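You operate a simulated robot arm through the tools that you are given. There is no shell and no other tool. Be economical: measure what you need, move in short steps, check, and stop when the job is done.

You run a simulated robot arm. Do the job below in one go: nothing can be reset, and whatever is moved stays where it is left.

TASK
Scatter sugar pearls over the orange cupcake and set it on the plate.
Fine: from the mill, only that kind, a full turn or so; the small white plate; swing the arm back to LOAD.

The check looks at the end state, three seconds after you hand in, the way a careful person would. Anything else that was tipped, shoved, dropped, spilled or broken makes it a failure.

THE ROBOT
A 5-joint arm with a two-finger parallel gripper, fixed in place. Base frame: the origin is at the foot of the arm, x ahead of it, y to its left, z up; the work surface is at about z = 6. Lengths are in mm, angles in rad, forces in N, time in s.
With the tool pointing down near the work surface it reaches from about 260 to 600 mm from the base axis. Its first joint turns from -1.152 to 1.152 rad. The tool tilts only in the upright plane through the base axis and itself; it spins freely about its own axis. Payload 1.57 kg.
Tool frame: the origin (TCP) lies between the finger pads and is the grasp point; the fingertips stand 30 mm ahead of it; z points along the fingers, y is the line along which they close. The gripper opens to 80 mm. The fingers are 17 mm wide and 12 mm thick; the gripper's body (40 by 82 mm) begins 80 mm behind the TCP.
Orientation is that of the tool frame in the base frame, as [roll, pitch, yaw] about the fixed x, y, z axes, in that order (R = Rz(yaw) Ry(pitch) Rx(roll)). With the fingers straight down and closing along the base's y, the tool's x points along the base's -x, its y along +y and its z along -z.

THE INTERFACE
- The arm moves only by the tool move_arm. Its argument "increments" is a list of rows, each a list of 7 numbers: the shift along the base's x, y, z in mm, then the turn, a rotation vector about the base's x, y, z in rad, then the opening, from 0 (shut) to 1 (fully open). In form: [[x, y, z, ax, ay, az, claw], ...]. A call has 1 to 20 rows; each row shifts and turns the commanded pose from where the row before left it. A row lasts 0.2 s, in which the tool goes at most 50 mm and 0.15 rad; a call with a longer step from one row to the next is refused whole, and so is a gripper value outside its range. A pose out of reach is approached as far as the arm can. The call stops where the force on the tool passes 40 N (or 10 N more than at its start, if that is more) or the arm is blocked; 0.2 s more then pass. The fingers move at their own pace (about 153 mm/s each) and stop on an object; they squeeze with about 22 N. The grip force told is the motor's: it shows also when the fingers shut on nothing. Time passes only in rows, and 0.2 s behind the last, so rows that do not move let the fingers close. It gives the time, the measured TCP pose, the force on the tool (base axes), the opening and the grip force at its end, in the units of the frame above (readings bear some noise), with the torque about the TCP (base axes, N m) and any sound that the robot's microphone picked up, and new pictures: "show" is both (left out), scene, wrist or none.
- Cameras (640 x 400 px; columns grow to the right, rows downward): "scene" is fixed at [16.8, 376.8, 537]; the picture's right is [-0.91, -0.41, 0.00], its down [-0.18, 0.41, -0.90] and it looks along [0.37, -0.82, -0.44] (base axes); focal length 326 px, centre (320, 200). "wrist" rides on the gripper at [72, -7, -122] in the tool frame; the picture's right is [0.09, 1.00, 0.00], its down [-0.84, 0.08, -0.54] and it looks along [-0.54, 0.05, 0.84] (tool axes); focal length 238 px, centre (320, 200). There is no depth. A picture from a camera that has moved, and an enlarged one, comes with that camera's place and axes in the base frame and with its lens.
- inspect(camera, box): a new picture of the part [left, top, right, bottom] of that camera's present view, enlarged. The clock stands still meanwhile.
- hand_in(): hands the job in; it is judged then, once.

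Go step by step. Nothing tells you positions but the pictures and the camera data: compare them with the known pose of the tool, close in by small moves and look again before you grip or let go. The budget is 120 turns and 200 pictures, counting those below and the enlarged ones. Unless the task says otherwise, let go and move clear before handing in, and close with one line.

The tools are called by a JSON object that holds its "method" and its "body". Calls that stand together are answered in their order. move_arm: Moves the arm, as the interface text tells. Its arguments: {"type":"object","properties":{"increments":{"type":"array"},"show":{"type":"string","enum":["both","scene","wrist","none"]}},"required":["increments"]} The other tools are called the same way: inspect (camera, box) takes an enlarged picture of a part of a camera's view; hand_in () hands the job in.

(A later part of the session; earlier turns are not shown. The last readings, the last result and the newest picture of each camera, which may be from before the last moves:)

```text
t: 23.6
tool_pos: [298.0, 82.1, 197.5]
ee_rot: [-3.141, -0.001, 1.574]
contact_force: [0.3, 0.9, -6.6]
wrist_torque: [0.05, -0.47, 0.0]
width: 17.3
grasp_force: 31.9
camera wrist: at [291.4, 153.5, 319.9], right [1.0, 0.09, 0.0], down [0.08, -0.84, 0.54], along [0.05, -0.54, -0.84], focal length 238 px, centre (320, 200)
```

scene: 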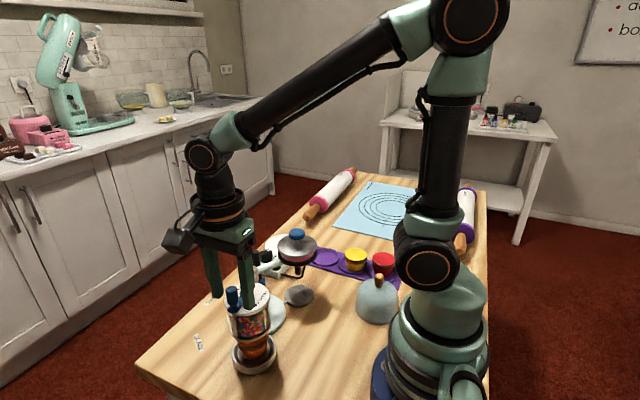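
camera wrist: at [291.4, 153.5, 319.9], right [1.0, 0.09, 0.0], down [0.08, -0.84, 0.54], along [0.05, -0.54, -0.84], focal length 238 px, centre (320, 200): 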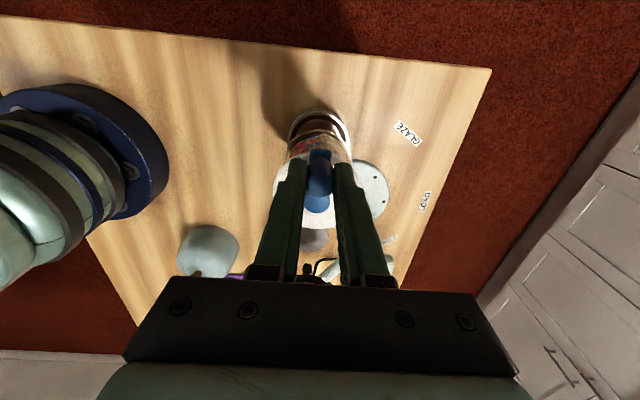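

The knob is gripped. I'll begin the clockwise (PEARLS) turn slowly and check the forces.

{"method": "move_arm", "body": {"increments": [[4.33, -0.3, -0.3, 0, 0, -0.14, 0.15], [4.24, -0.91, 0, 0, 0, -0.14, 0.15], [4.07, -1.48, 0, 0, 0, -0.14, 0.15], [3.83, -2.04, 0, 0, 0, -0.14, 0.15]], "show": "scene"}}

{"method": "inspect", "body": {"camera": "scene", "box": [200, 270, 296, 380]}}

```text
t: 24.6
tool_pos: [316.6, 77.1, 198.3]
ee_rot: [3.14, 0.0, 1.008]
contact_force: [2.9, 7.0, 6.9]
wrist_torque: [0.56, 0.25, 0.01]
width: 17.4
grasp_force: 31.9
```

scene: 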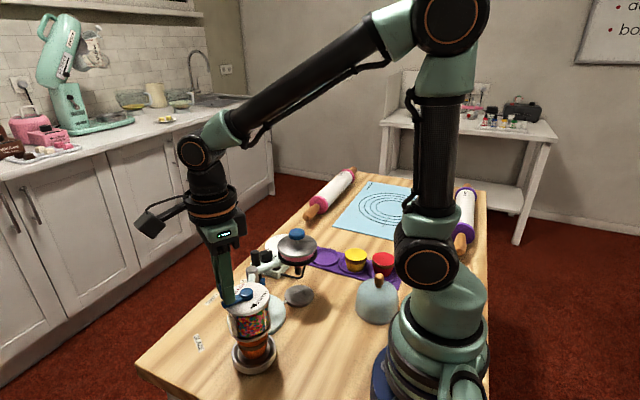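

```text
3.64 times, centred on (248, 325) of scene
camera zoom: at [16.8, 376.8, 537.0], right [-0.91, -0.41, 0.0], down [-0.18, 0.41, -0.9], along [0.37, -0.82, -0.44], focal length 1184 px, centre (582, -254)
```

zoom: 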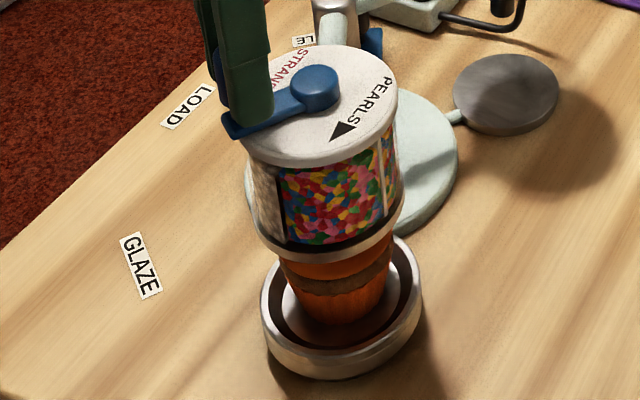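

The crank is turning the right way with low forces, so I'll continue.

{"method": "move_arm", "body": {"increments": [[3.5, -2.56, -0.2, 0, 0, -0.14, 0.15], [3.11, -3.02, 0, 0, 0, -0.14, 0.15], [2.67, -3.42, 0, 0, 0, -0.14, 0.15], [2.15, -3.76, 0, 0, 0, -0.14, 0.15], [1.62, -4.03, 0, 0, 0, -0.14, 0.15], [1.03, -4.21, 0, 0, 0, -0.14, 0.15], [0.435, -4.315, 0, 0, 0, -0.14, 0.15]], "show": "none"}}

{"method": "inspect", "body": {"camera": "scene", "box": [200, 270, 296, 380]}}

```text
t: 26.2
tool_pos: [329.4, -31.3, 197.2]
ee_rot: [3.14, 0.005, 0.034]
contact_force: [-0.7, 0.5, -0.4]
wrist_torque: [-0.02, 0.01, 0.01]
width: 12.1
grasp_force: 0.1
out of reach, approached as far as the arm can: row 6, 7
```

```text
3.64 times, centred on (248, 325) of scene
camera zoom: at [16.8, 376.8, 537.0], right [-0.91, -0.41, 0.0], down [-0.18, 0.41, -0.9], along [0.37, -0.82, -0.44], focal length 1184 px, centre (582, -254)
```

zoom: 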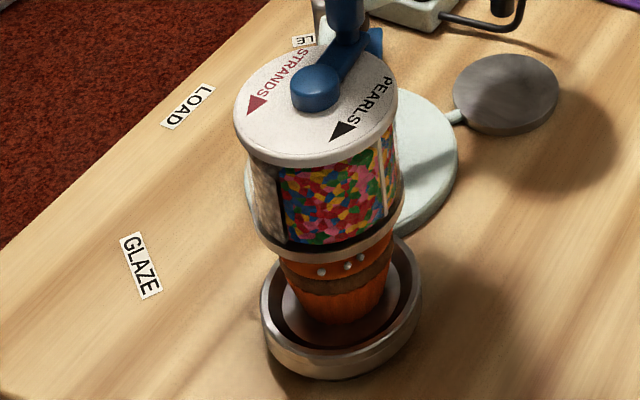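

The tool hit a spin limit and strayed to y≈-31, losing the knob, but pearls have begun falling. I'll look at everything.

{"method": "move_arm", "body": {"increments": [[0, 0, 0, 0, 0, 0, 0.15]]}}

{"method": "inspect", "body": {"camera": "scene", "box": [200, 220, 360, 320]}}

```text
t: 26.6
tool_pos: [329.9, -30.7, 198.2]
ee_rot: [-3.141, 0.0, 0.037]
contact_force: [0.2, -0.4, 0.4]
wrist_torque: [-0.03, 0.0, 0.01]
width: 12.1
grasp_force: 0.1
camera wrist: at [401.6, -21.6, 318.9], right [0.13, -0.99, 0.0], down [-0.83, -0.11, 0.54], along [-0.54, -0.07, -0.84], focal length 238 px, centre (320, 200)
```

scene: 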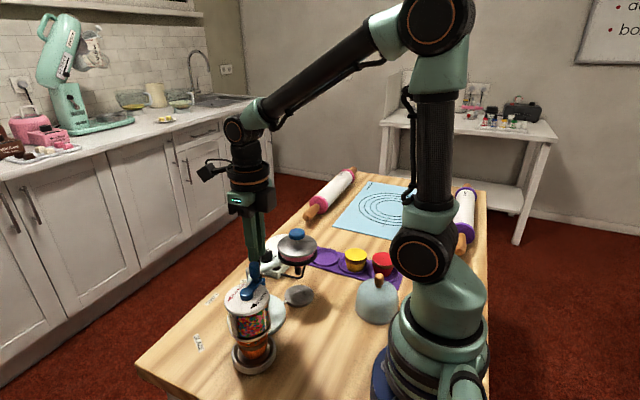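
wrist: 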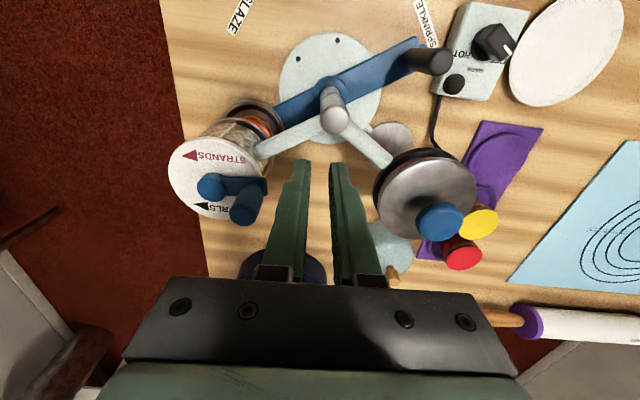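

```text
4.00 times, centred on (280, 270) of scene
camera zoom: at [16.8, 376.8, 537.0], right [-0.91, -0.41, 0.0], down [-0.18, 0.41, -0.9], along [0.37, -0.82, -0.44], focal length 1303 px, centre (480, -80)
```

zoom: 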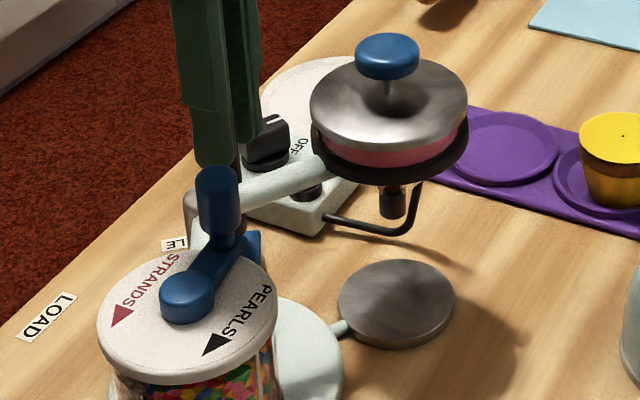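

Nothing else was disturbed. The crank now points to -y, which is about half a turn in the pearls direction. I'll raise the tool and unwind its spin away from the limit before doing the second half.

{"method": "move_arm", "body": {"increments": [[0, 0, 30, 0, 0, 0, 0.5], [0, 0, 40, 0, 0, 0, 0.5]], "show": "none"}}

```text
t: 27.2
tool_pos: [331.4, -31.7, 267.3]
ee_rot: [-3.141, -0.001, 0.038]
contact_force: [0.0, -0.6, 0.1]
wrist_torque: [0.0, -0.01, 0.03]
width: 40.2
grasp_force: 0.0
```

{"method": "move_arm", "body": {"increments": [[0, 0, 5, 0, 0, 0.14, 0.6], [0, 0, 5, 0, 0, 0.14, 0.6], [0, 0, 5, 0, 0, 0.14, 0.6], [0, 0, 5, 0, 0, 0.14, 0.6], [-2, 3, 0, 0, 0, 0.14, 0.6], [-2, 3, 0, 0, 0, 0.14, 0.6], [-2, 3, 0, 0, 0, 0.14, 0.6], [-2, 3, 0, 0, 0, 0.14, 0.6], [-2, 3, 0, 0, 0, 0.14, 0.6], [-2, 3, 0, 0, 0, 0.14, 0.6], [-2, 3, 0, 0, 0, 0.14, 0.6], [-2, 3, 0, 0, 0, 0.14, 0.6], [-2, 3, 0, 0, 0, 0.14, 0.6], [-2, 3, 0, 0, 0, 0.14, 0.6], [-2, 3, 0, 0, 0, 0.14, 0.6], [-2, 3, 0, 0, 0, 0.14, 0.6], [-2, 3, 0, 0, 0, 0.14, 0.6], [-2, 3, 0, 0, 0, 0.14, 0.6], [-2, 3, 0, 0, 0, 0.14, 0.6], [-2, 3, 0, 0, 0, 0.14, 0.6]]}}

{"method": "inspect", "body": {"camera": "scene", "box": [200, 270, 296, 380]}}

```text
t: 31.4
tool_pos: [298.6, 17.9, 288.5]
ee_rot: [3.141, 0.0, 2.833]
contact_force: [0.1, 0.9, 0.0]
wrist_torque: [-0.02, -0.01, -0.02]
width: 47.9
grasp_force: 0.0
camera wrist: at [227.3, 32.8, 409.1], right [0.21, 0.98, 0.0], down [0.82, -0.18, 0.54], along [0.53, -0.12, -0.84], focal length 238 px, centre (320, 200)
```

scene: 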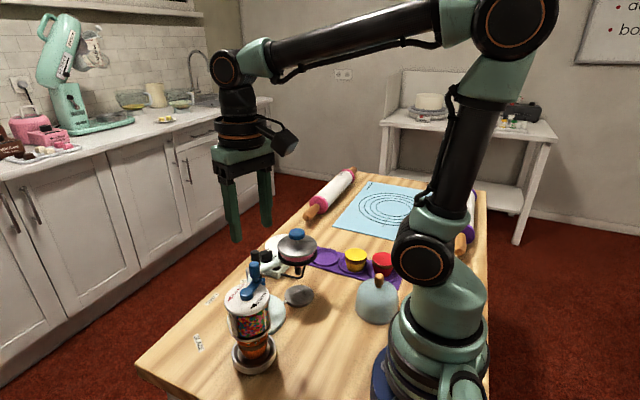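
wrist: 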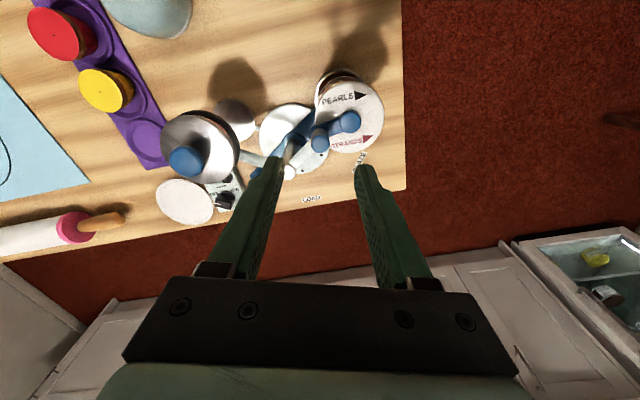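

```text
3.64 times, centred on (248, 325) of scene
camera zoom: at [16.8, 376.8, 537.0], right [-0.91, -0.41, 0.0], down [-0.18, 0.41, -0.9], along [0.37, -0.82, -0.44], focal length 1184 px, centre (582, -254)
```

zoom: 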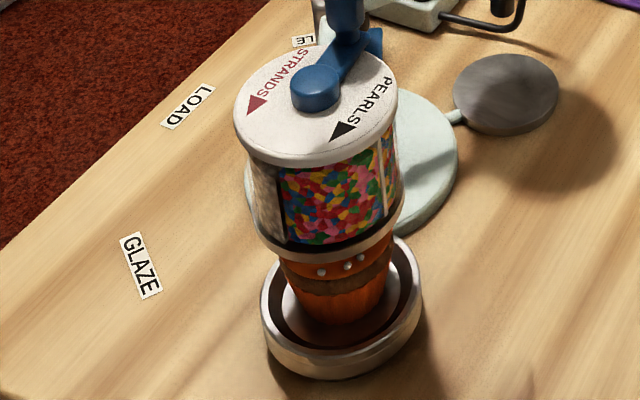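

The crank knob is at about (299,16), pivot about (298,49). I'll finish the spin to yaw≈3π/2 so that the rest of the turn stays in range.

{"method": "move_arm", "body": {"increments": [[0, 0, 0, 0, 0, 0.134, 0.6], [0, 0, 0, 0, 0, 0.134, 0.6], [0, 0, 0, 0, 0, 0.134, 0.6], [0, 0, 0, 0, 0, 0.134, 0.6], [0, 0, 0, 0, 0, 0.134, 0.6], [0, 0, 0, 0, 0, 0.134, 0.6], [0, 0, 0, 0, 0, 0.134, 0.6], [0, 0, 0, 0, 0, 0.134, 0.6], [0, 0, 0, 0, 0, 0.134, 0.6], [0, 0, 0, 0, 0, 0.134, 0.6], [0, 0, 0, 0, 0, 0.134, 0.6], [0, 0, 0, 0, 0, 0.134, 0.6], [0, 0, 0, 0, 0, 0.134, 0.6], [0, 0, 0, 0, 0, 0.134, 0.6], [0, -1, -20, 0, 0, 0, 0.6], [0, -1, -25, 0, 0, 0, 0.6]]}}

{"method": "inspect", "body": {"camera": "wrist", "box": [256, 100, 384, 180]}}

```text
t: 34.8
tool_pos: [299.2, 14.8, 242.5]
ee_rot: [3.141, 0.0, -1.574]
contact_force: [0.5, 0.2, 0.6]
wrist_torque: [0.06, 0.02, 0.03]
width: 48.0
grasp_force: 0.1
camera wrist: at [304.8, -56.4, 364.4], right [-1.0, -0.09, 0.0], down [-0.08, 0.84, 0.54], along [-0.05, 0.54, -0.84], focal length 238 px, centre (320, 200)
```

scene: 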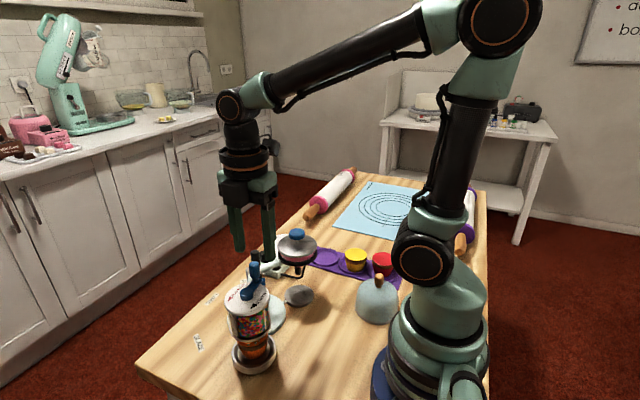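
wrist: 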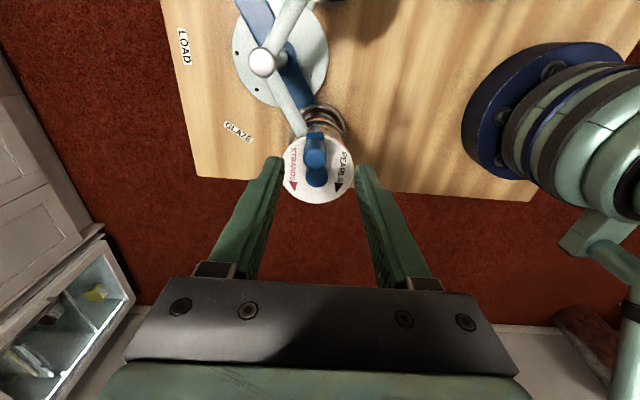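

```text
5.00 times, centred on (320, 140) of wrist
camera zoom: at [304.8, -56.4, 364.4], right [-1.0, -0.09, 0.0], down [-0.08, 0.84, 0.54], along [-0.05, 0.54, -0.84], focal length 1192 px, centre (320, 500)
```

zoom: 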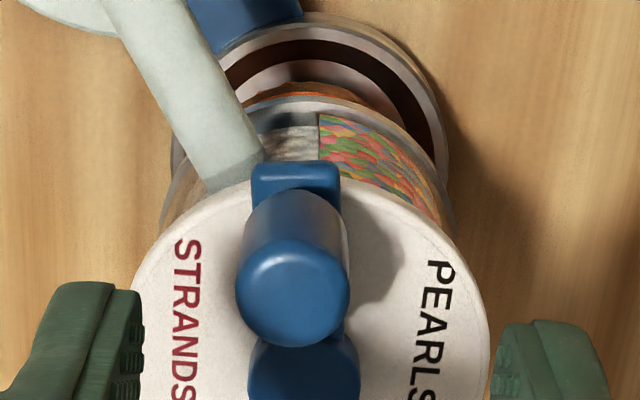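

The knob is at about (302,15.5). I'll lower around it with a slight -x bias, so that closing can only nudge the crank in the clockwise direction.

{"method": "move_arm", "body": {"increments": [[1, 0.5, -25, 0, 0, 0, 0.6], [0, 0, -19, 0, 0, 0, 0.6], [0, 0, 0, 0, 0, 0, 0.6]], "show": "wrist"}}

{"method": "inspect", "body": {"camera": "scene", "box": [200, 240, 296, 320]}}

{"method": "inspect", "body": {"camera": "wrist", "box": [256, 130, 384, 210]}}

```text
t: 35.6
tool_pos: [299.9, 16.2, 198.8]
ee_rot: [3.141, 0.001, -1.574]
contact_force: [-0.1, -0.2, 0.7]
wrist_torque: [0.0, 0.01, 0.0]
width: 47.9
grasp_force: 0.2
camera wrist: at [306.2, -56.1, 319.9], right [-1.0, -0.09, 0.0], down [-0.07, 0.84, 0.54], along [-0.05, 0.54, -0.84], focal length 238 px, centre (320, 200)
```

wrist: 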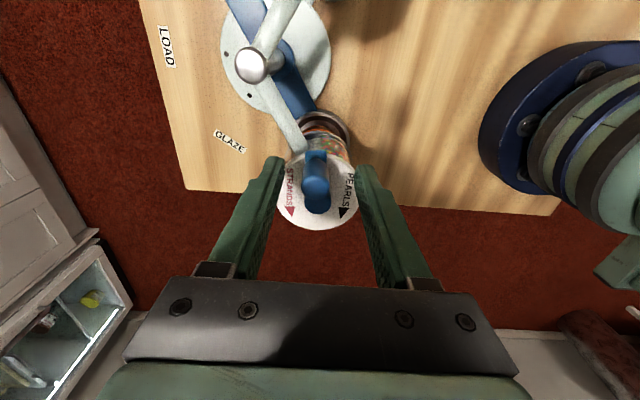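

```text
5.00 times, centred on (248, 280) of scene
camera zoom: at [16.8, 376.8, 537.0], right [-0.91, -0.41, 0.0], down [-0.18, 0.41, -0.9], along [0.37, -0.82, -0.44], focal length 1628 px, centre (680, -200)
```

zoom: 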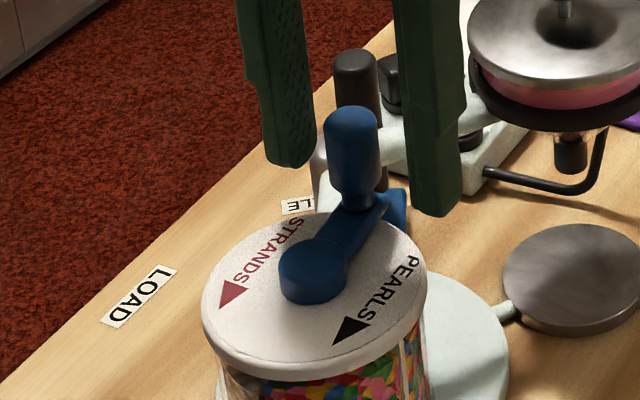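

```text
5.00 times, centred on (320, 170) of wrist
camera zoom: at [306.2, -56.1, 319.9], right [-1.0, -0.09, 0.0], down [-0.07, 0.84, 0.54], along [-0.05, 0.54, -0.84], focal length 1192 px, centre (320, 350)
```

zoom: 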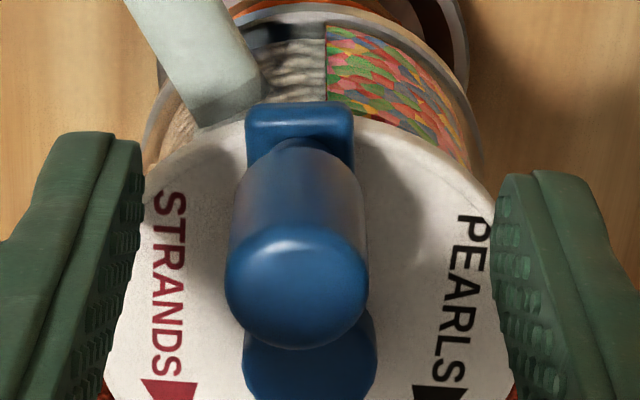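

{"method": "move_arm", "body": {"increments": [[0.5, 1, -0.5, 0, 0, 0, 0.4], [0, 0, 0, 0, 0, 0, 0.15], [0, 0, 0, 0, 0, 0, 0.15], [0, 0, 0, 0, 0, 0, 0.15]], "show": "none"}}

{"method": "inspect", "body": {"camera": "wrist", "box": [256, 130, 384, 210]}}

```text
t: 36.6
tool_pos: [302.1, 17.1, 198.2]
ee_rot: [3.14, 0.0, -1.576]
contact_force: [0.6, -4.7, 1.7]
wrist_torque: [-0.09, 0.36, 0.02]
width: 17.6
grasp_force: 32.3
```

```text
5.00 times, centred on (320, 170) of wrist
camera zoom: at [306.4, -55.3, 319.7], right [-1.0, -0.09, 0.0], down [-0.07, 0.84, 0.54], along [-0.05, 0.54, -0.84], focal length 1192 px, centre (320, 350)
```

zoom: 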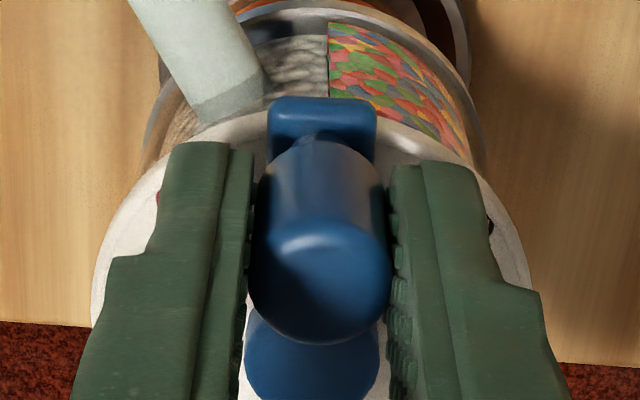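

The knob is gripped at about (301.5,17.5). I'll continue clockwise on the second half, a few steps first.

{"method": "move_arm", "body": {"increments": [[-4.545, -0.098, 0, 0, 0, -0.14, 0.15], [-4.514, 0.537, 0, 0, 0, -0.14, 0.15], [-4.395, 1.162, 0, 0, 0, -0.14, 0.15], [-4.19, 1.763, 0, 0, 0, -0.14, 0.15], [-3.903, 2.331, 0, 0, 0, -0.14, 0.15], [-3.539, 2.853, 0, 0, 0, -0.14, 0.15]], "show": "none"}}

```text
t: 38.0
tool_pos: [276.3, 25.3, 197.9]
ee_rot: [-3.141, 0.003, -2.416]
contact_force: [10.9, 10.9, -2.7]
wrist_torque: [0.68, 0.07, -0.01]
width: 17.3
grasp_force: 32.0
```

{"method": "move_arm", "body": {"increments": [[-2.7, 3.72, 0, 0, 0, -0.14, 0.15], [-2.3, 4.02, 0, 0, 0, -0.14, 0.15], [-2.0, 4.048, 0, 0, 0, -0.14, 0.15], [-1.45, 4.297, 0, 0, 0, -0.14, 0.15], [-0.868, 4.462, 0, 0, 0, -0.14, 0.15], [-0.238, 4.54, 0, 0, 0, -0.14, 0.15]], "show": "none"}}

{"method": "inspect", "body": {"camera": "scene", "box": [200, 240, 296, 350]}}

```text
t: 39.4
tool_pos: [265.6, 49.7, 199.4]
ee_rot: [-3.141, 0.002, 3.027]
contact_force: [15.9, -0.8, -11.2]
wrist_torque: [-0.52, -0.23, 0.01]
width: 17.6
grasp_force: 32.3
```

```text
3.64 times, centred on (248, 295) of scene
camera zoom: at [16.9, 376.8, 537.0], right [-0.91, -0.41, 0.0], down [-0.18, 0.4, -0.9], along [0.37, -0.82, -0.44], focal length 1184 px, centre (582, -146)
```

zoom: 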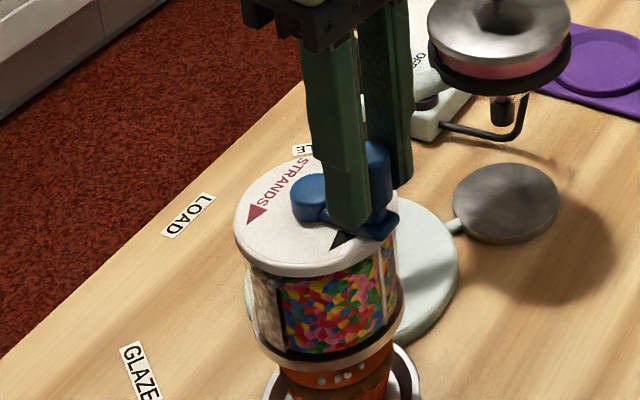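

The crank follows well and more pearls are visible. I'll make a slight inward trim and carry on to complete the turn.

{"method": "move_arm", "body": {"increments": [[0.9, 4.4, -0.4, 0, 0, -0.14, 0.15], [1.3, 4.35, -0.3, 0, 0, -0.14, 0.15], [1.75, 4.15, 0, 0, 0, -0.14, 0.15], [2.25, 3.85, 0, 0, 0, -0.14, 0.15], [2.75, 3.5, 0, 0, 0, -0.14, 0.15], [3.2, 3.1, 0, 0, 0, -0.14, 0.15]], "show": "none"}}

```text
t: 40.8
tool_pos: [278.2, 73.0, 198.3]
ee_rot: [-3.141, 0.0, 2.187]
contact_force: [-10.5, 10.9, 16.5]
wrist_torque: [0.56, -0.03, -0.01]
width: 17.3
grasp_force: 32.3
```

{"method": "move_arm", "body": {"increments": [[3.35, 3.05, 0.4, 0, 0, -0.14, 0.15], [3.8, 2.5, 0.2, 0, 0, -0.14, 0.15], [4.15, 1.75, 0, 0, 0, -0.14, 0.15], [4.4, 1.1, 0, 0, 0, -0.14, 0.15], [4.5, 0.4, 0, 0, 0, -0.14, 0.15], [0, 0, 0, 0, 0, 0, 0.15]]}}

{"method": "inspect", "body": {"camera": "scene", "box": [200, 270, 296, 380]}}

```text
t: 42.2
tool_pos: [298.2, 81.9, 197.6]
ee_rot: [-3.14, 0.001, 1.484]
contact_force: [2.0, -23.7, -0.4]
wrist_torque: [-0.51, -0.56, 0.01]
width: 17.5
grasp_force: 32.8
camera wrist: at [297.1, 154.2, 319.0], right [1.0, 0.01, 0.0], down [0.01, -0.84, 0.54], along [0.0, -0.54, -0.84], focal length 238 px, centre (320, 200)
```

scene: 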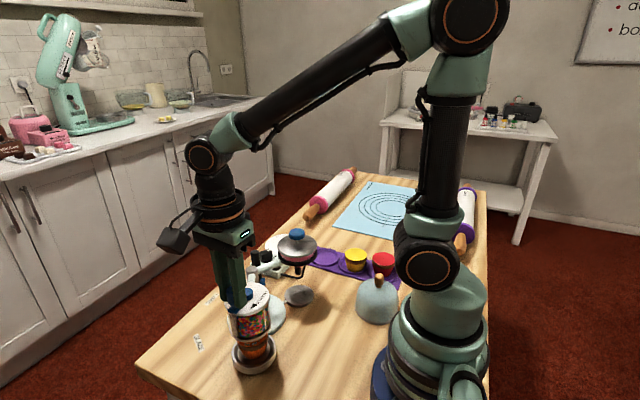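
wrist: 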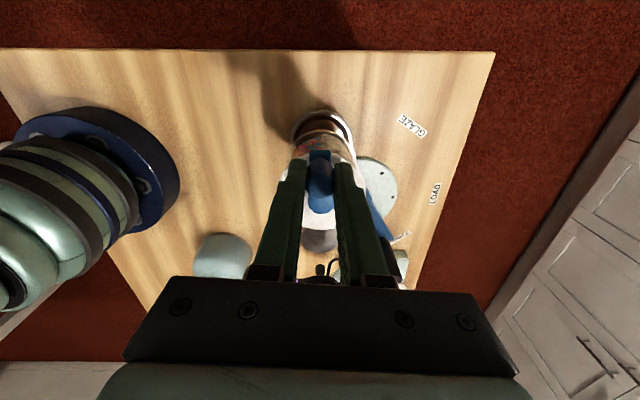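

```text
3.64 times, centred on (248, 325) of scene
camera zoom: at [16.9, 376.8, 537.0], right [-0.91, -0.41, 0.0], down [-0.18, 0.41, -0.9], along [0.37, -0.82, -0.44], focal length 1184 px, centre (582, -254)
```

zoom: 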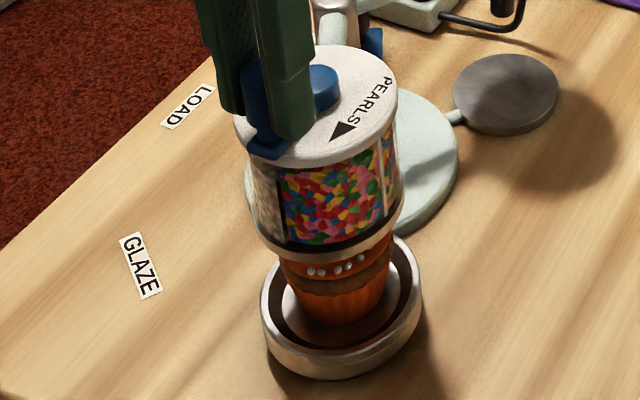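

The full turn is done and pearls lie on the cupcake. I'll release the knob, rise, and go back above the swing handle at about (403,-117.5).

{"method": "move_arm", "body": {"increments": [[0, -1, 0, 0, 0, 0, 0.15], [0, 0, 0, 0, 0, 0, 0.5], [0, 0, 0, 0, 0, 0, 0.5], [0, 0, 20, 0, 0, 0, 0.5], [0, 0, 40, 0, 0, 0, 0.5], [0, 0, 30, 0, 0, 0, 0.5], [17.4, -33, 0, 0, 0, 0.11, 0.6], [17.4, -33, 0, 0, 0, 0.11, 0.6], [17.4, -33, 0, 0, 0, 0.11, 0.6], [17.4, -33, 0, 0, 0, 0.11, 0.6], [17.4, -33, 0, 0, 0, 0.11, 0.6], [17.5, -33.5, 0, 0, 0, 0.11, 0.6], [0, 0, -40, 0, 0, 0, 0.6], [0, 0, -40, 0, 0, 0, 0.6], [0, 0, 0, 0, 0, 0, 0.6]]}}

{"method": "inspect", "body": {"camera": "scene", "box": [200, 240, 328, 380]}}

```text
t: 45.4
tool_pos: [401.3, -117.1, 207.4]
ee_rot: [-3.14, -0.001, 2.148]
contact_force: [-0.2, 0.1, 0.3]
wrist_torque: [0.02, 0.04, -0.01]
width: 48.0
grasp_force: 0.0
camera wrist: at [356.6, -60.6, 328.8], right [0.78, 0.62, 0.0], down [0.52, -0.66, 0.54], along [0.34, -0.42, -0.84], focal length 238 px, centre (320, 200)
```

scene: 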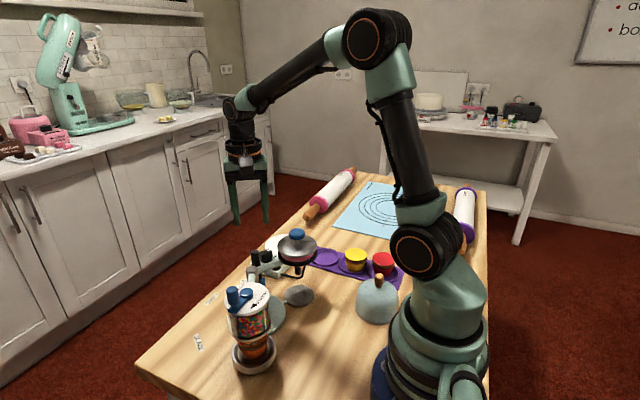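
wrist: 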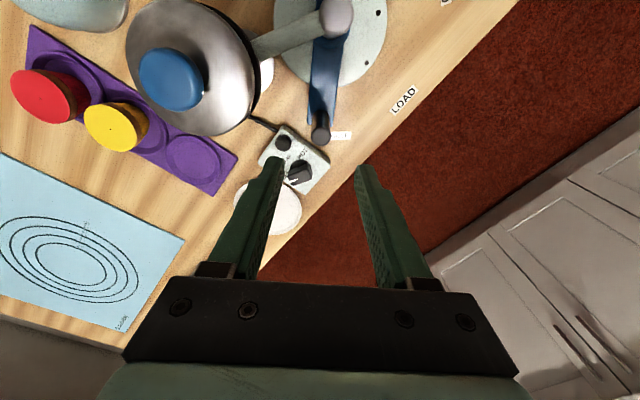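

```text
2.86 times, centred on (264, 310) of scene
camera zoom: at [16.8, 376.8, 537.0], right [-0.91, -0.41, 0.0], down [-0.18, 0.41, -0.9], along [0.37, -0.82, -0.44], focal length 931 px, centre (480, -114)
```

zoom: 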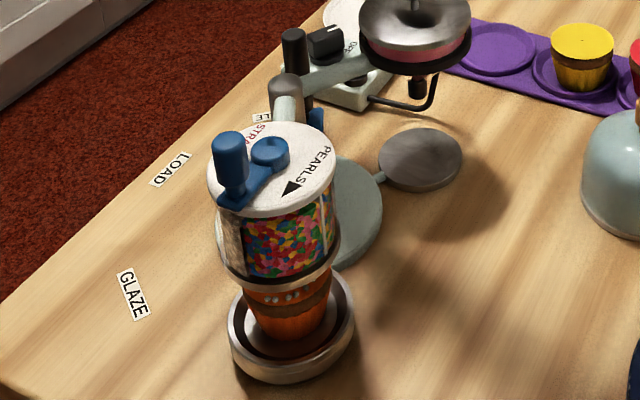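

The handle is right on the tool's axis. I'll descend and grip it.

{"method": "move_arm", "body": {"increments": [[0.8, -0.3, -40, 0, 0, 0, 0.6], [0, 0, -40, 0, 0, 0, 0.6], [0, 0, -30, 0, 0, 0, 0.6], [0, 0, -13.5, 0, 0, 0, 0.6], [0, 0, 0, 0, 0, 0, 0.1], [0, 0, 0, 0, 0, 0, 0.1], [0, 0, 0, 0, 0, 0, 0.1]], "show": "wrist"}}

```text
t: 47.0
tool_pos: [405.2, -117.0, 85.0]
ee_rot: [-3.141, 0.0, 2.149]
contact_force: [-3.2, 0.6, -1.6]
wrist_torque: [0.37, -0.71, -0.04]
width: 19.3
grasp_force: 33.2
camera wrist: at [358.8, -60.3, 206.2], right [0.78, 0.62, 0.0], down [0.52, -0.66, 0.54], along [0.34, -0.42, -0.84], focal length 238 px, centre (320, 200)
```

wrist: 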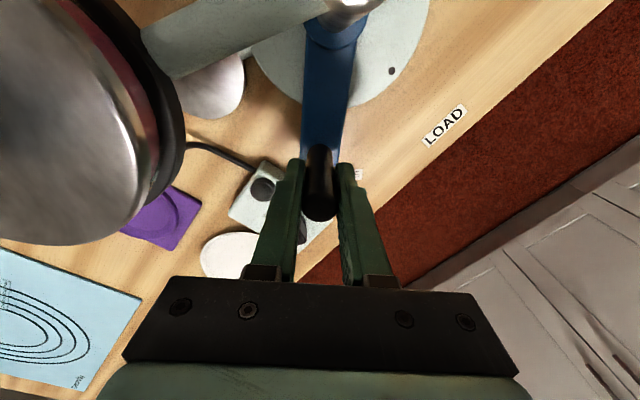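

{"method": "move_arm", "body": {"increments": [[3.756, 2.69, 0, 0, 0, 0.05, 0.1], [7.09, 5.93, 0, 0, 0, 0.1, 0.1], [6.46, 6.61, 0, 0, 0, 0.1, 0.1], [5.77, 7.22, 0, 0, 0, 0.1, 0.1]], "show": "scene"}}

```text
t: 48.0
tool_pos: [427.6, -96.0, 84.4]
ee_rot: [3.139, 0.003, 2.499]
contact_force: [6.3, -6.1, -0.1]
wrist_torque: [-0.68, 0.48, 0.02]
width: 19.5
grasp_force: 33.7
```

scene: 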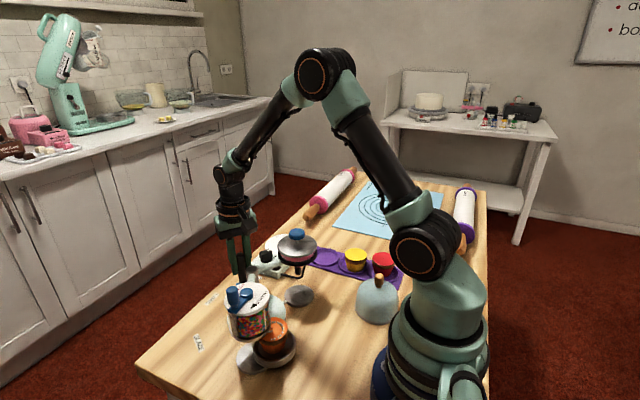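

The swing back is smooth, so I'll continue towards LOAD.

{"method": "move_arm", "body": {"increments": [[5.25, 7.6, 0, 0, 0, 0.1, 0.1], [4.35, 8.2, 0, 0, 0, 0.1, 0.1], [3.38, 8.61, 0, 0, 0, 0.1, 0.1], [2.5, 8.9, 0, 0, 0, 0.1, 0.1], [1.6, 9.11, 0, 0, 0, 0.1, 0.1], [0.5, 6, 0, 0, 0, 0.07, 0.1]]}}

{"method": "inspect", "body": {"camera": "scene", "box": [200, 240, 328, 380]}}

```text
t: 49.4
tool_pos: [445.1, -45.3, 83.9]
ee_rot: [3.141, 0.005, 3.07]
contact_force: [19.3, -2.9, 0.4]
wrist_torque: [0.12, 0.62, -0.03]
width: 19.2
grasp_force: 33.1
camera wrist: at [372.1, -47.6, 205.9], right [-0.02, 1.0, 0.0], down [0.84, 0.02, 0.55], along [0.55, 0.01, -0.84], focal length 238 px, centre (320, 200)
```

scene: 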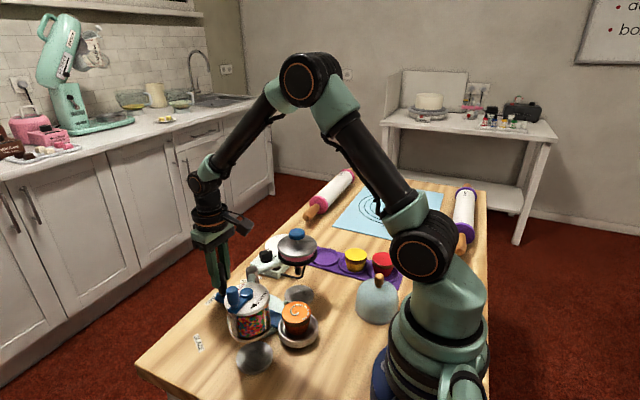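
wrist: 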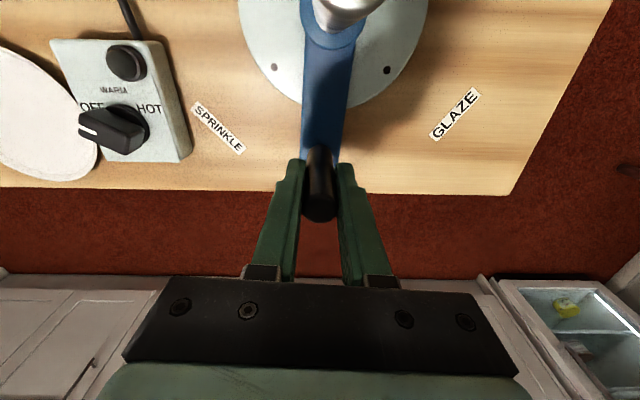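

```text
2.86 times, centred on (264, 310) of scene
camera zoom: at [16.8, 376.8, 537.0], right [-0.91, -0.41, 0.0], down [-0.18, 0.41, -0.9], along [0.37, -0.82, -0.44], focal length 931 px, centre (480, -114)
```

zoom: 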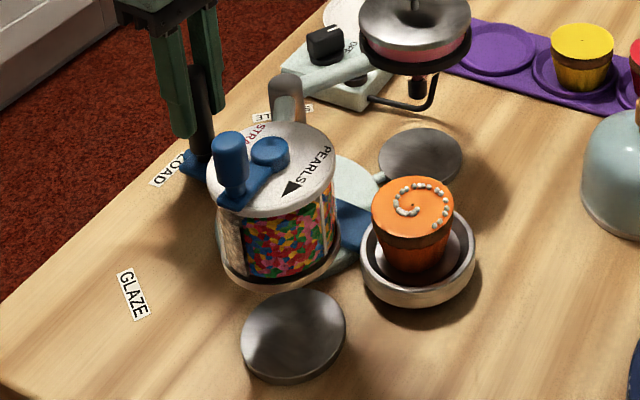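

White pearls lie on the orange top, nothing else. The handle is about 5 mm short of its original LOAD position, so I'll finish that, release and rise.

{"method": "move_arm", "body": {"increments": [[0.8, 3, 0, 0, 0, 0.035, 0.1], [0, 2, 0, 0, 0, 0.03, 0.1], [0, 0, 0, 0, 0, 0, 0.1]], "show": "wrist"}}

```text
t: 50.2
tool_pos: [445.6, -40.8, 84.1]
ee_rot: [3.14, 0.003, 3.135]
contact_force: [10.6, 1.1, 4.4]
wrist_torque: [0.05, -0.77, 0.0]
width: 19.2
grasp_force: 33.2
camera wrist: at [372.8, -47.4, 206.0], right [-0.09, 1.0, 0.0], down [0.84, 0.07, 0.54], along [0.54, 0.05, -0.84], focal length 238 px, centre (320, 200)
```

wrist: 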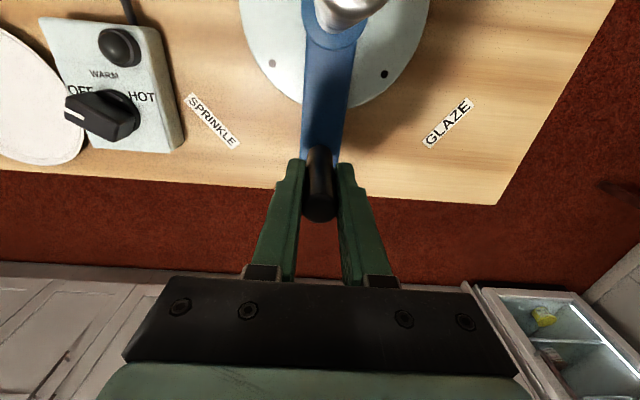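

The handle is back at its original LOAD pose. I'll release, rise and return above the dish.

{"method": "move_arm", "body": {"increments": [[0.4, 0, 0, 0, 0, 0, 0.1], [0, 0, 0, 0, 0, 0, 0.5], [0, 0, 0, 0, 0, 0, 0.6], [0, 0, 30, 0, 0, 0, 0.6], [0, 0, 45, 0, 0, 0, 0.6], [0, 0, 45, 0, 0, 0, 0.6], [0, 0, 45, 0, 0, 0, 0.8], [0, 0, 40, 0, 0, 0, 0.95], [-40, 0, 0, 0, 0, 0, 0.95], [-45, 0, 0, 0, 0, 0, 0.95], [-45, 0, 0, 0, 0, 0, 0.95], [-45, 0, 0, 0, 0, 0, 0.95], [-22, 0, 0, 0, 0, 0, 0.95], [0, 0, -40, 0, 0, 0, 0.95], [0, 0, -40, 0, 0, 0, 0.95], [0, 0, -20, 0, 0, 0, 0.95], [0, 0, 0, 0, 0, 0, 0.95]]}}

{"method": "inspect", "body": {"camera": "wrist", "box": [240, 90, 400, 190]}}

{"method": "inspect", "body": {"camera": "scene", "box": [200, 240, 328, 380]}}

```text
t: 53.8
tool_pos: [248.5, -42.0, 190.2]
ee_rot: [-3.142, 0.002, 3.133]
contact_force: [0.4, 0.7, 0.0]
wrist_torque: [0.01, -0.02, 0.01]
width: 75.8
grasp_force: 0.0
camera wrist: at [175.1, -47.4, 311.0], right [-0.08, 1.0, 0.0], down [0.84, 0.07, 0.54], along [0.54, 0.05, -0.84], focal length 238 px, centre (320, 200)
```

scene: 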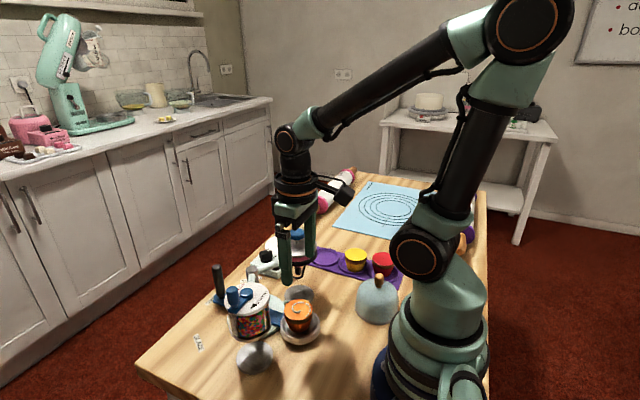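
wrist: 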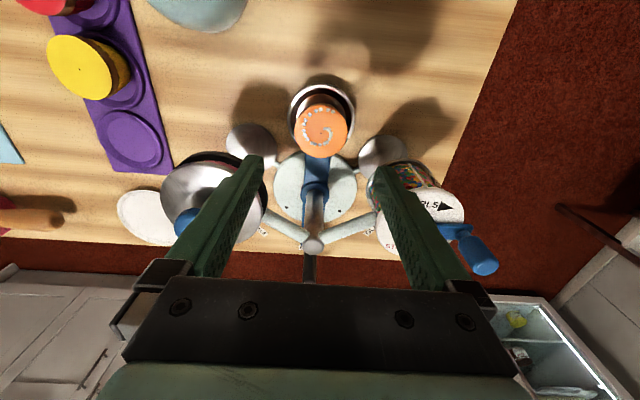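

```text
4.00 times, centred on (320, 140) of wrist
camera zoom: at [175.1, -47.4, 311.0], right [-0.08, 1.0, 0.0], down [0.84, 0.07, 0.54], along [0.54, 0.05, -0.84], focal length 953 px, centre (320, 440)
```

zoom: 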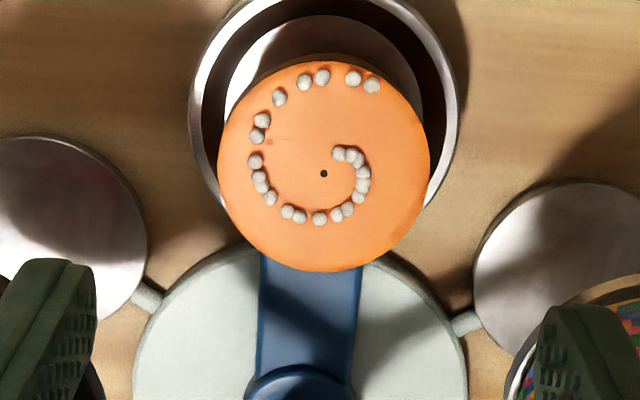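

```text
2.86 times, centred on (264, 310) of scene
camera zoom: at [16.8, 376.8, 537.0], right [-0.91, -0.41, 0.0], down [-0.18, 0.41, -0.9], along [0.37, -0.82, -0.44], focal length 931 px, centre (480, -114)
```

zoom: 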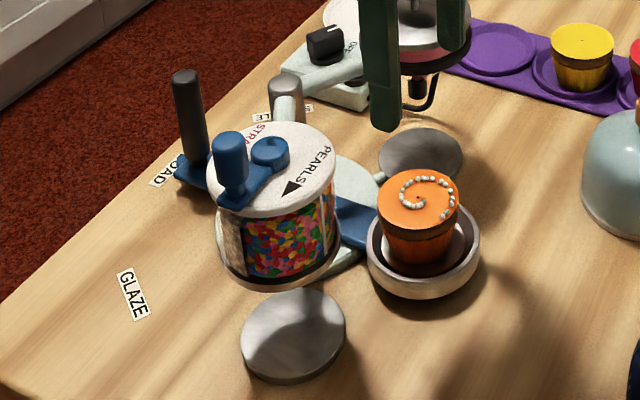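

The pearls make a neat spiral of white only. I'll descend around the cupcake again to z≈70 and grip.

{"method": "move_arm", "body": {"increments": [[2, 1, -40, 0, 0, 0, 1], [0, 0, -40, 0, 0, 0, 1], [0, 0, -25, 0, 0, 0, 1], [0, 0, -14.5, 0, 0, 0, 1], [0, 0, 0, 0, 0, 0, 1]]}}

```text
t: 55.0
tool_pos: [250.7, -39.6, 70.3]
ee_rot: [-3.141, 0.001, 3.133]
contact_force: [0.2, 0.0, 0.0]
wrist_torque: [-0.01, 0.04, 0.0]
width: 80.0
grasp_force: 0.0
camera wrist: at [178.0, -46.7, 191.2], right [-0.08, 1.0, 0.0], down [0.84, 0.07, 0.54], along [0.54, 0.05, -0.84], focal length 238 px, centre (320, 200)
```

scene: 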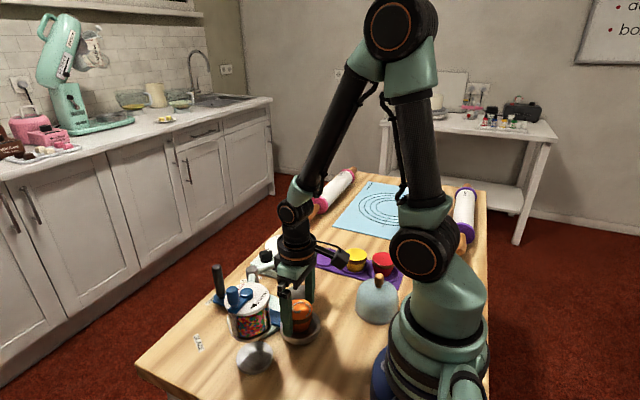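
wrist: 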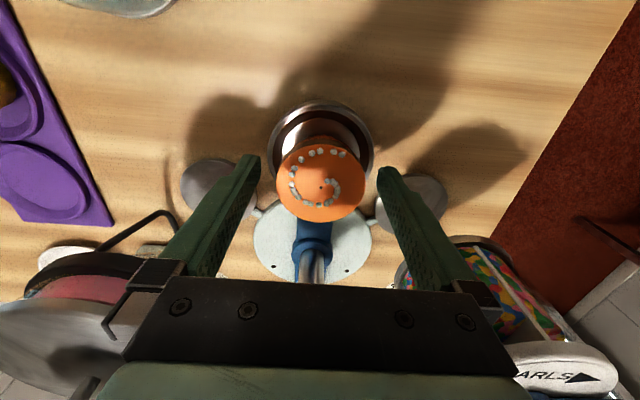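

{"method": "move_arm", "body": {"increments": [[0, 0.5, 0, 0, 0, 0, 0.75], [0, 0, 0, 0, 0, 0, 0.5], [0, 0, 0, 0, 0, 0, 0.5], [0, 0, 0, 0, 0, 0, 0.5], [0, 0, 5, 0, 0, 0, 0.5], [0, 0, 15, 0, 0, 0, 0.5], [0, 0, 25, 0, 0, 0, 0.5]]}}

```text
t: 56.6
tool_pos: [250.3, -38.8, 114.8]
ee_rot: [3.142, -0.001, 3.134]
contact_force: [0.1, -0.1, -0.1]
wrist_torque: [-0.02, -0.01, 0.02]
width: 54.9
grasp_force: 21.7
camera wrist: at [177.7, -45.7, 236.5], right [-0.08, 1.0, 0.0], down [0.84, 0.07, 0.54], along [0.54, 0.05, -0.84], focal length 238 px, centre (320, 200)
```

scene: 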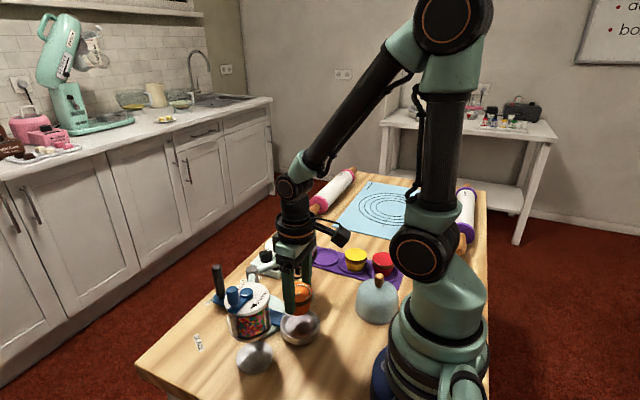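
wrist: 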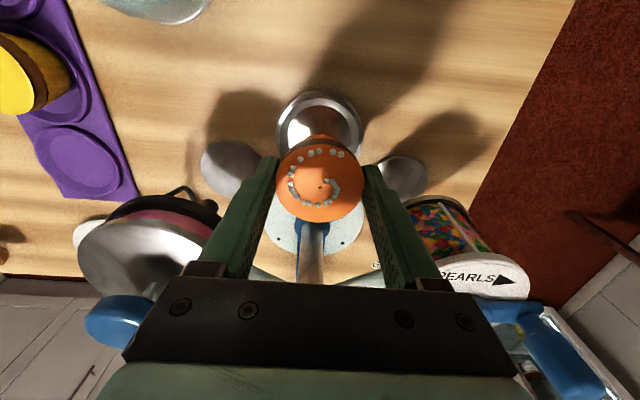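

It is held firmly. I'll lift it higher and carry it over to the plate.

{"method": "move_arm", "body": {"increments": [[0, 0, 30, 0, 0, 0, 0.5], [0, 0, 35, 0, 0, 0, 0.5], [0, 0, 35, 0, 0, 0, 0.5], [0, 0, 35, 0, 0, 0, 0.5], [0, 0, 30, 0, 0, 0, 0.5], [0, 0, 15, 0, 0, 0, 0.5], [8, -12, 0, 0, 0, 0, 0.5], [17, -25, 0, 0, 0, 0, 0.5], [18, -26, 0, 0, 0, 0, 0.5], [18, -26, 0, 0, 0, 0, 0.5], [18, -26, 0, 0, 0, 0, 0.5], [18, -26, 0, 0, 0, 0, 0.5], [18, -26, 0, 0, 0, 0, 0.5], [18, -26, 0, 0, 0, 0, 0.5], [17, -25, 0, 0, 0, 0, 0.5], [14, -22, 0, 0, 0, 0, 0.5], [9, -12, 0, 0, 0, 0, 0.5], [0, 0, 0, 0, 0, 0, 0.5]]}}

{"method": "inspect", "body": {"camera": "wrist", "box": [240, 60, 400, 160]}}

```text
t: 60.4
tool_pos: [423.5, -291.6, 294.5]
ee_rot: [-3.14, 0.0, 3.133]
contact_force: [0.4, -0.4, -1.2]
wrist_torque: [-0.02, -0.02, 0.0]
width: 54.4
grasp_force: 21.9
camera wrist: at [350.7, -298.3, 415.9], right [-0.08, 1.0, 0.0], down [0.84, 0.07, 0.54], along [0.54, 0.05, -0.84], focal length 238 px, centre (320, 200)
```

scene: 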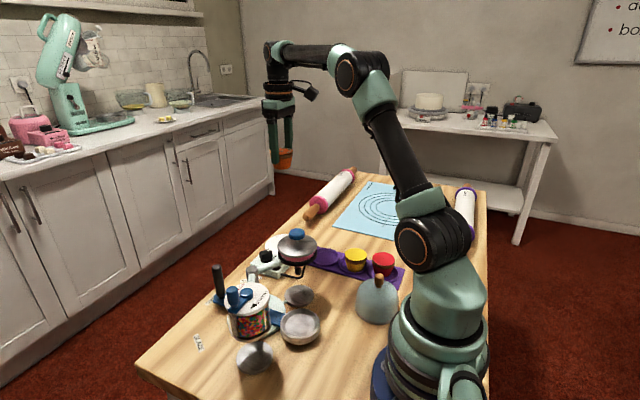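
wrist: 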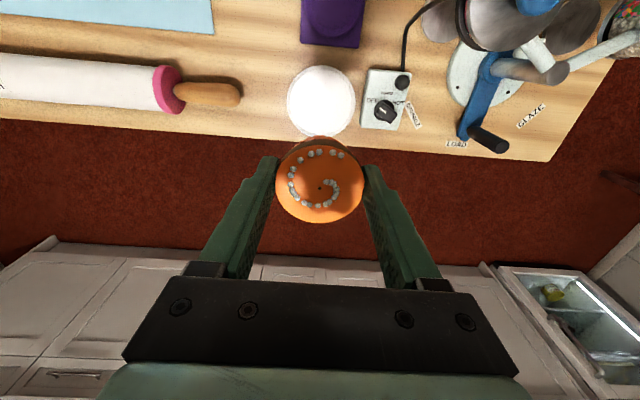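

```text
4.00 times, centred on (320, 110) of wrist
camera zoom: at [350.7, -298.3, 415.9], right [-0.08, 1.0, 0.0], down [0.84, 0.07, 0.54], along [0.54, 0.05, -0.84], focal length 953 px, centre (320, 560)
```

zoom: 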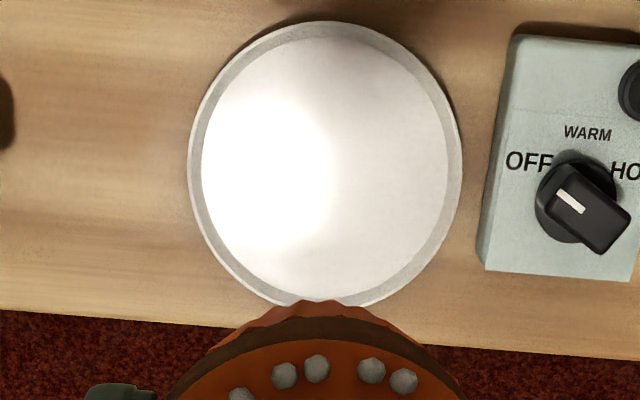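

The plate centre is at about (424,-289). I'll adjust and lower to z≈66 for a check.

{"method": "move_arm", "body": {"increments": [[0.5, 2.5, -15, 0, 0, 0, 0.5], [0, 0, -30, 0, 0, 0, 0.5], [0, 0, -40, 0, 0, 0, 0.5], [0, 0, -40, 0, 0, 0, 0.5], [0, 0, -40, 0, 0, 0, 0.5], [0, 0, -35, 0, 0, 0, 0.5], [0, 0, -20, 0, 0, 0, 0.5], [0, 0, -8, 0, 0, 0, 0.5], [0, 0, 0, 0, 0, 0, 0.5]]}}

{"method": "inspect", "body": {"camera": "scene", "box": [230, 200, 342, 280]}}

```text
t: 62.4
tool_pos: [424.9, -289.3, 66.8]
ee_rot: [3.141, 0.0, 3.134]
contact_force: [0.6, 0.8, -0.8]
wrist_torque: [0.0, -0.03, 0.02]
width: 54.4
grasp_force: 22.2
camera wrist: at [351.6, -295.5, 188.3], right [-0.08, 1.0, 0.0], down [0.84, 0.07, 0.54], along [0.54, 0.05, -0.84], focal length 238 px, centre (320, 200)
```

scene: 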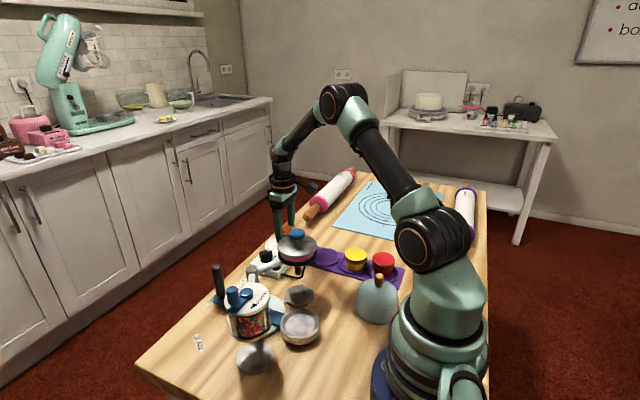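
wrist: 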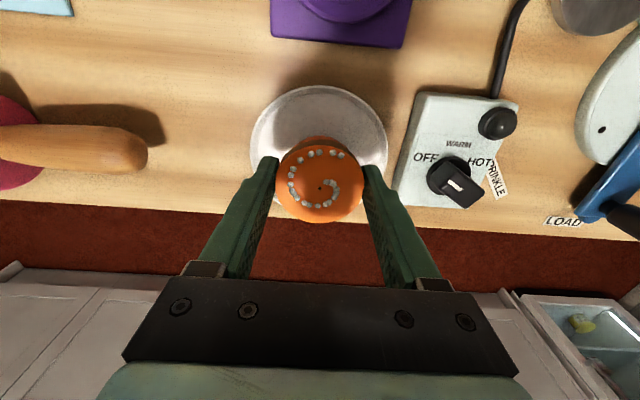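

```text
5.00 times, centred on (286, 240) of scene
camera zoom: at [16.8, 376.8, 537.0], right [-0.91, -0.41, 0.0], down [-0.18, 0.41, -0.9], along [0.37, -0.82, -0.44], focal length 1628 px, centre (490, 0)
```

zoom: 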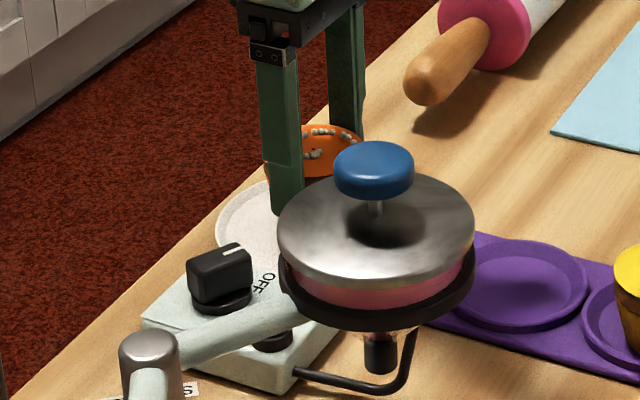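

The cupcake is centred over the plate. I'll lower it gently to contact.

{"method": "move_arm", "body": {"increments": [[1.5, 0, -4, 0, 0, 0, 0.5], [0, 0, -3, 0, 0, 0, 0.5], [0, 0, -2, 0, 0, 0, 0.5], [0, 0, 0, 0, 0, 0, 0.5]], "show": "none"}}

```text
t: 63.4
tool_pos: [426.3, -289.7, 58.0]
ee_rot: [3.141, 0.0, 3.133]
contact_force: [-0.3, -0.1, 0.2]
wrist_torque: [0.01, -0.01, -0.01]
width: 54.5
grasp_force: 22.0
```

{"method": "move_arm", "body": {"increments": [[0, 0, -1, 0, 0, 0, 0.5], [0, 0, -1, 0, 0, 0, 0.5], [0, 0, 0, 0, 0, 0, 0.5]], "show": "none"}}

```text
t: 64.2
tool_pos: [425.1, -289.5, 55.7]
ee_rot: [-3.14, 0.0, 3.132]
contact_force: [-0.3, -0.8, -0.8]
wrist_torque: [0.03, 0.02, 0.02]
width: 54.5
grasp_force: 22.4
```

{"method": "move_arm", "body": {"increments": [[0, 0, -1, 0, 0, 0, 0.5], [0, 0, -1, 0, 0, 0, 0.5], [0, 0, 0, 0, 0, 0, 0.5]], "show": "wrist"}}

```text
t: 65.0
tool_pos: [426.6, -289.6, 53.9]
ee_rot: [-3.141, 0.001, 3.132]
contact_force: [-1.4, 1.7, 7.9]
wrist_torque: [0.19, 0.04, 0.04]
width: 54.5
grasp_force: 22.3
camera wrist: at [353.3, -295.9, 175.9], right [-0.08, 1.0, 0.0], down [0.84, 0.07, 0.54], along [0.54, 0.05, -0.84], focal length 238 px, centre (320, 200)
```

wrist: 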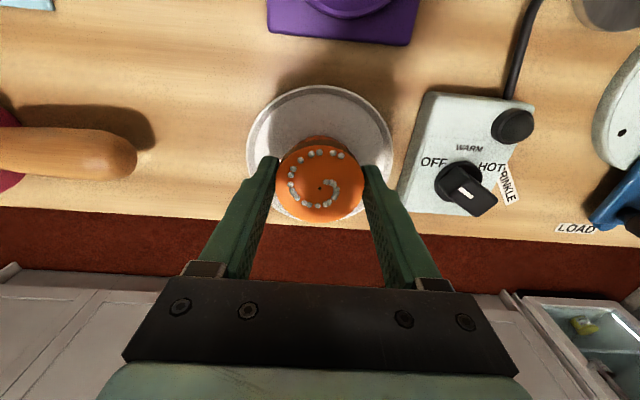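

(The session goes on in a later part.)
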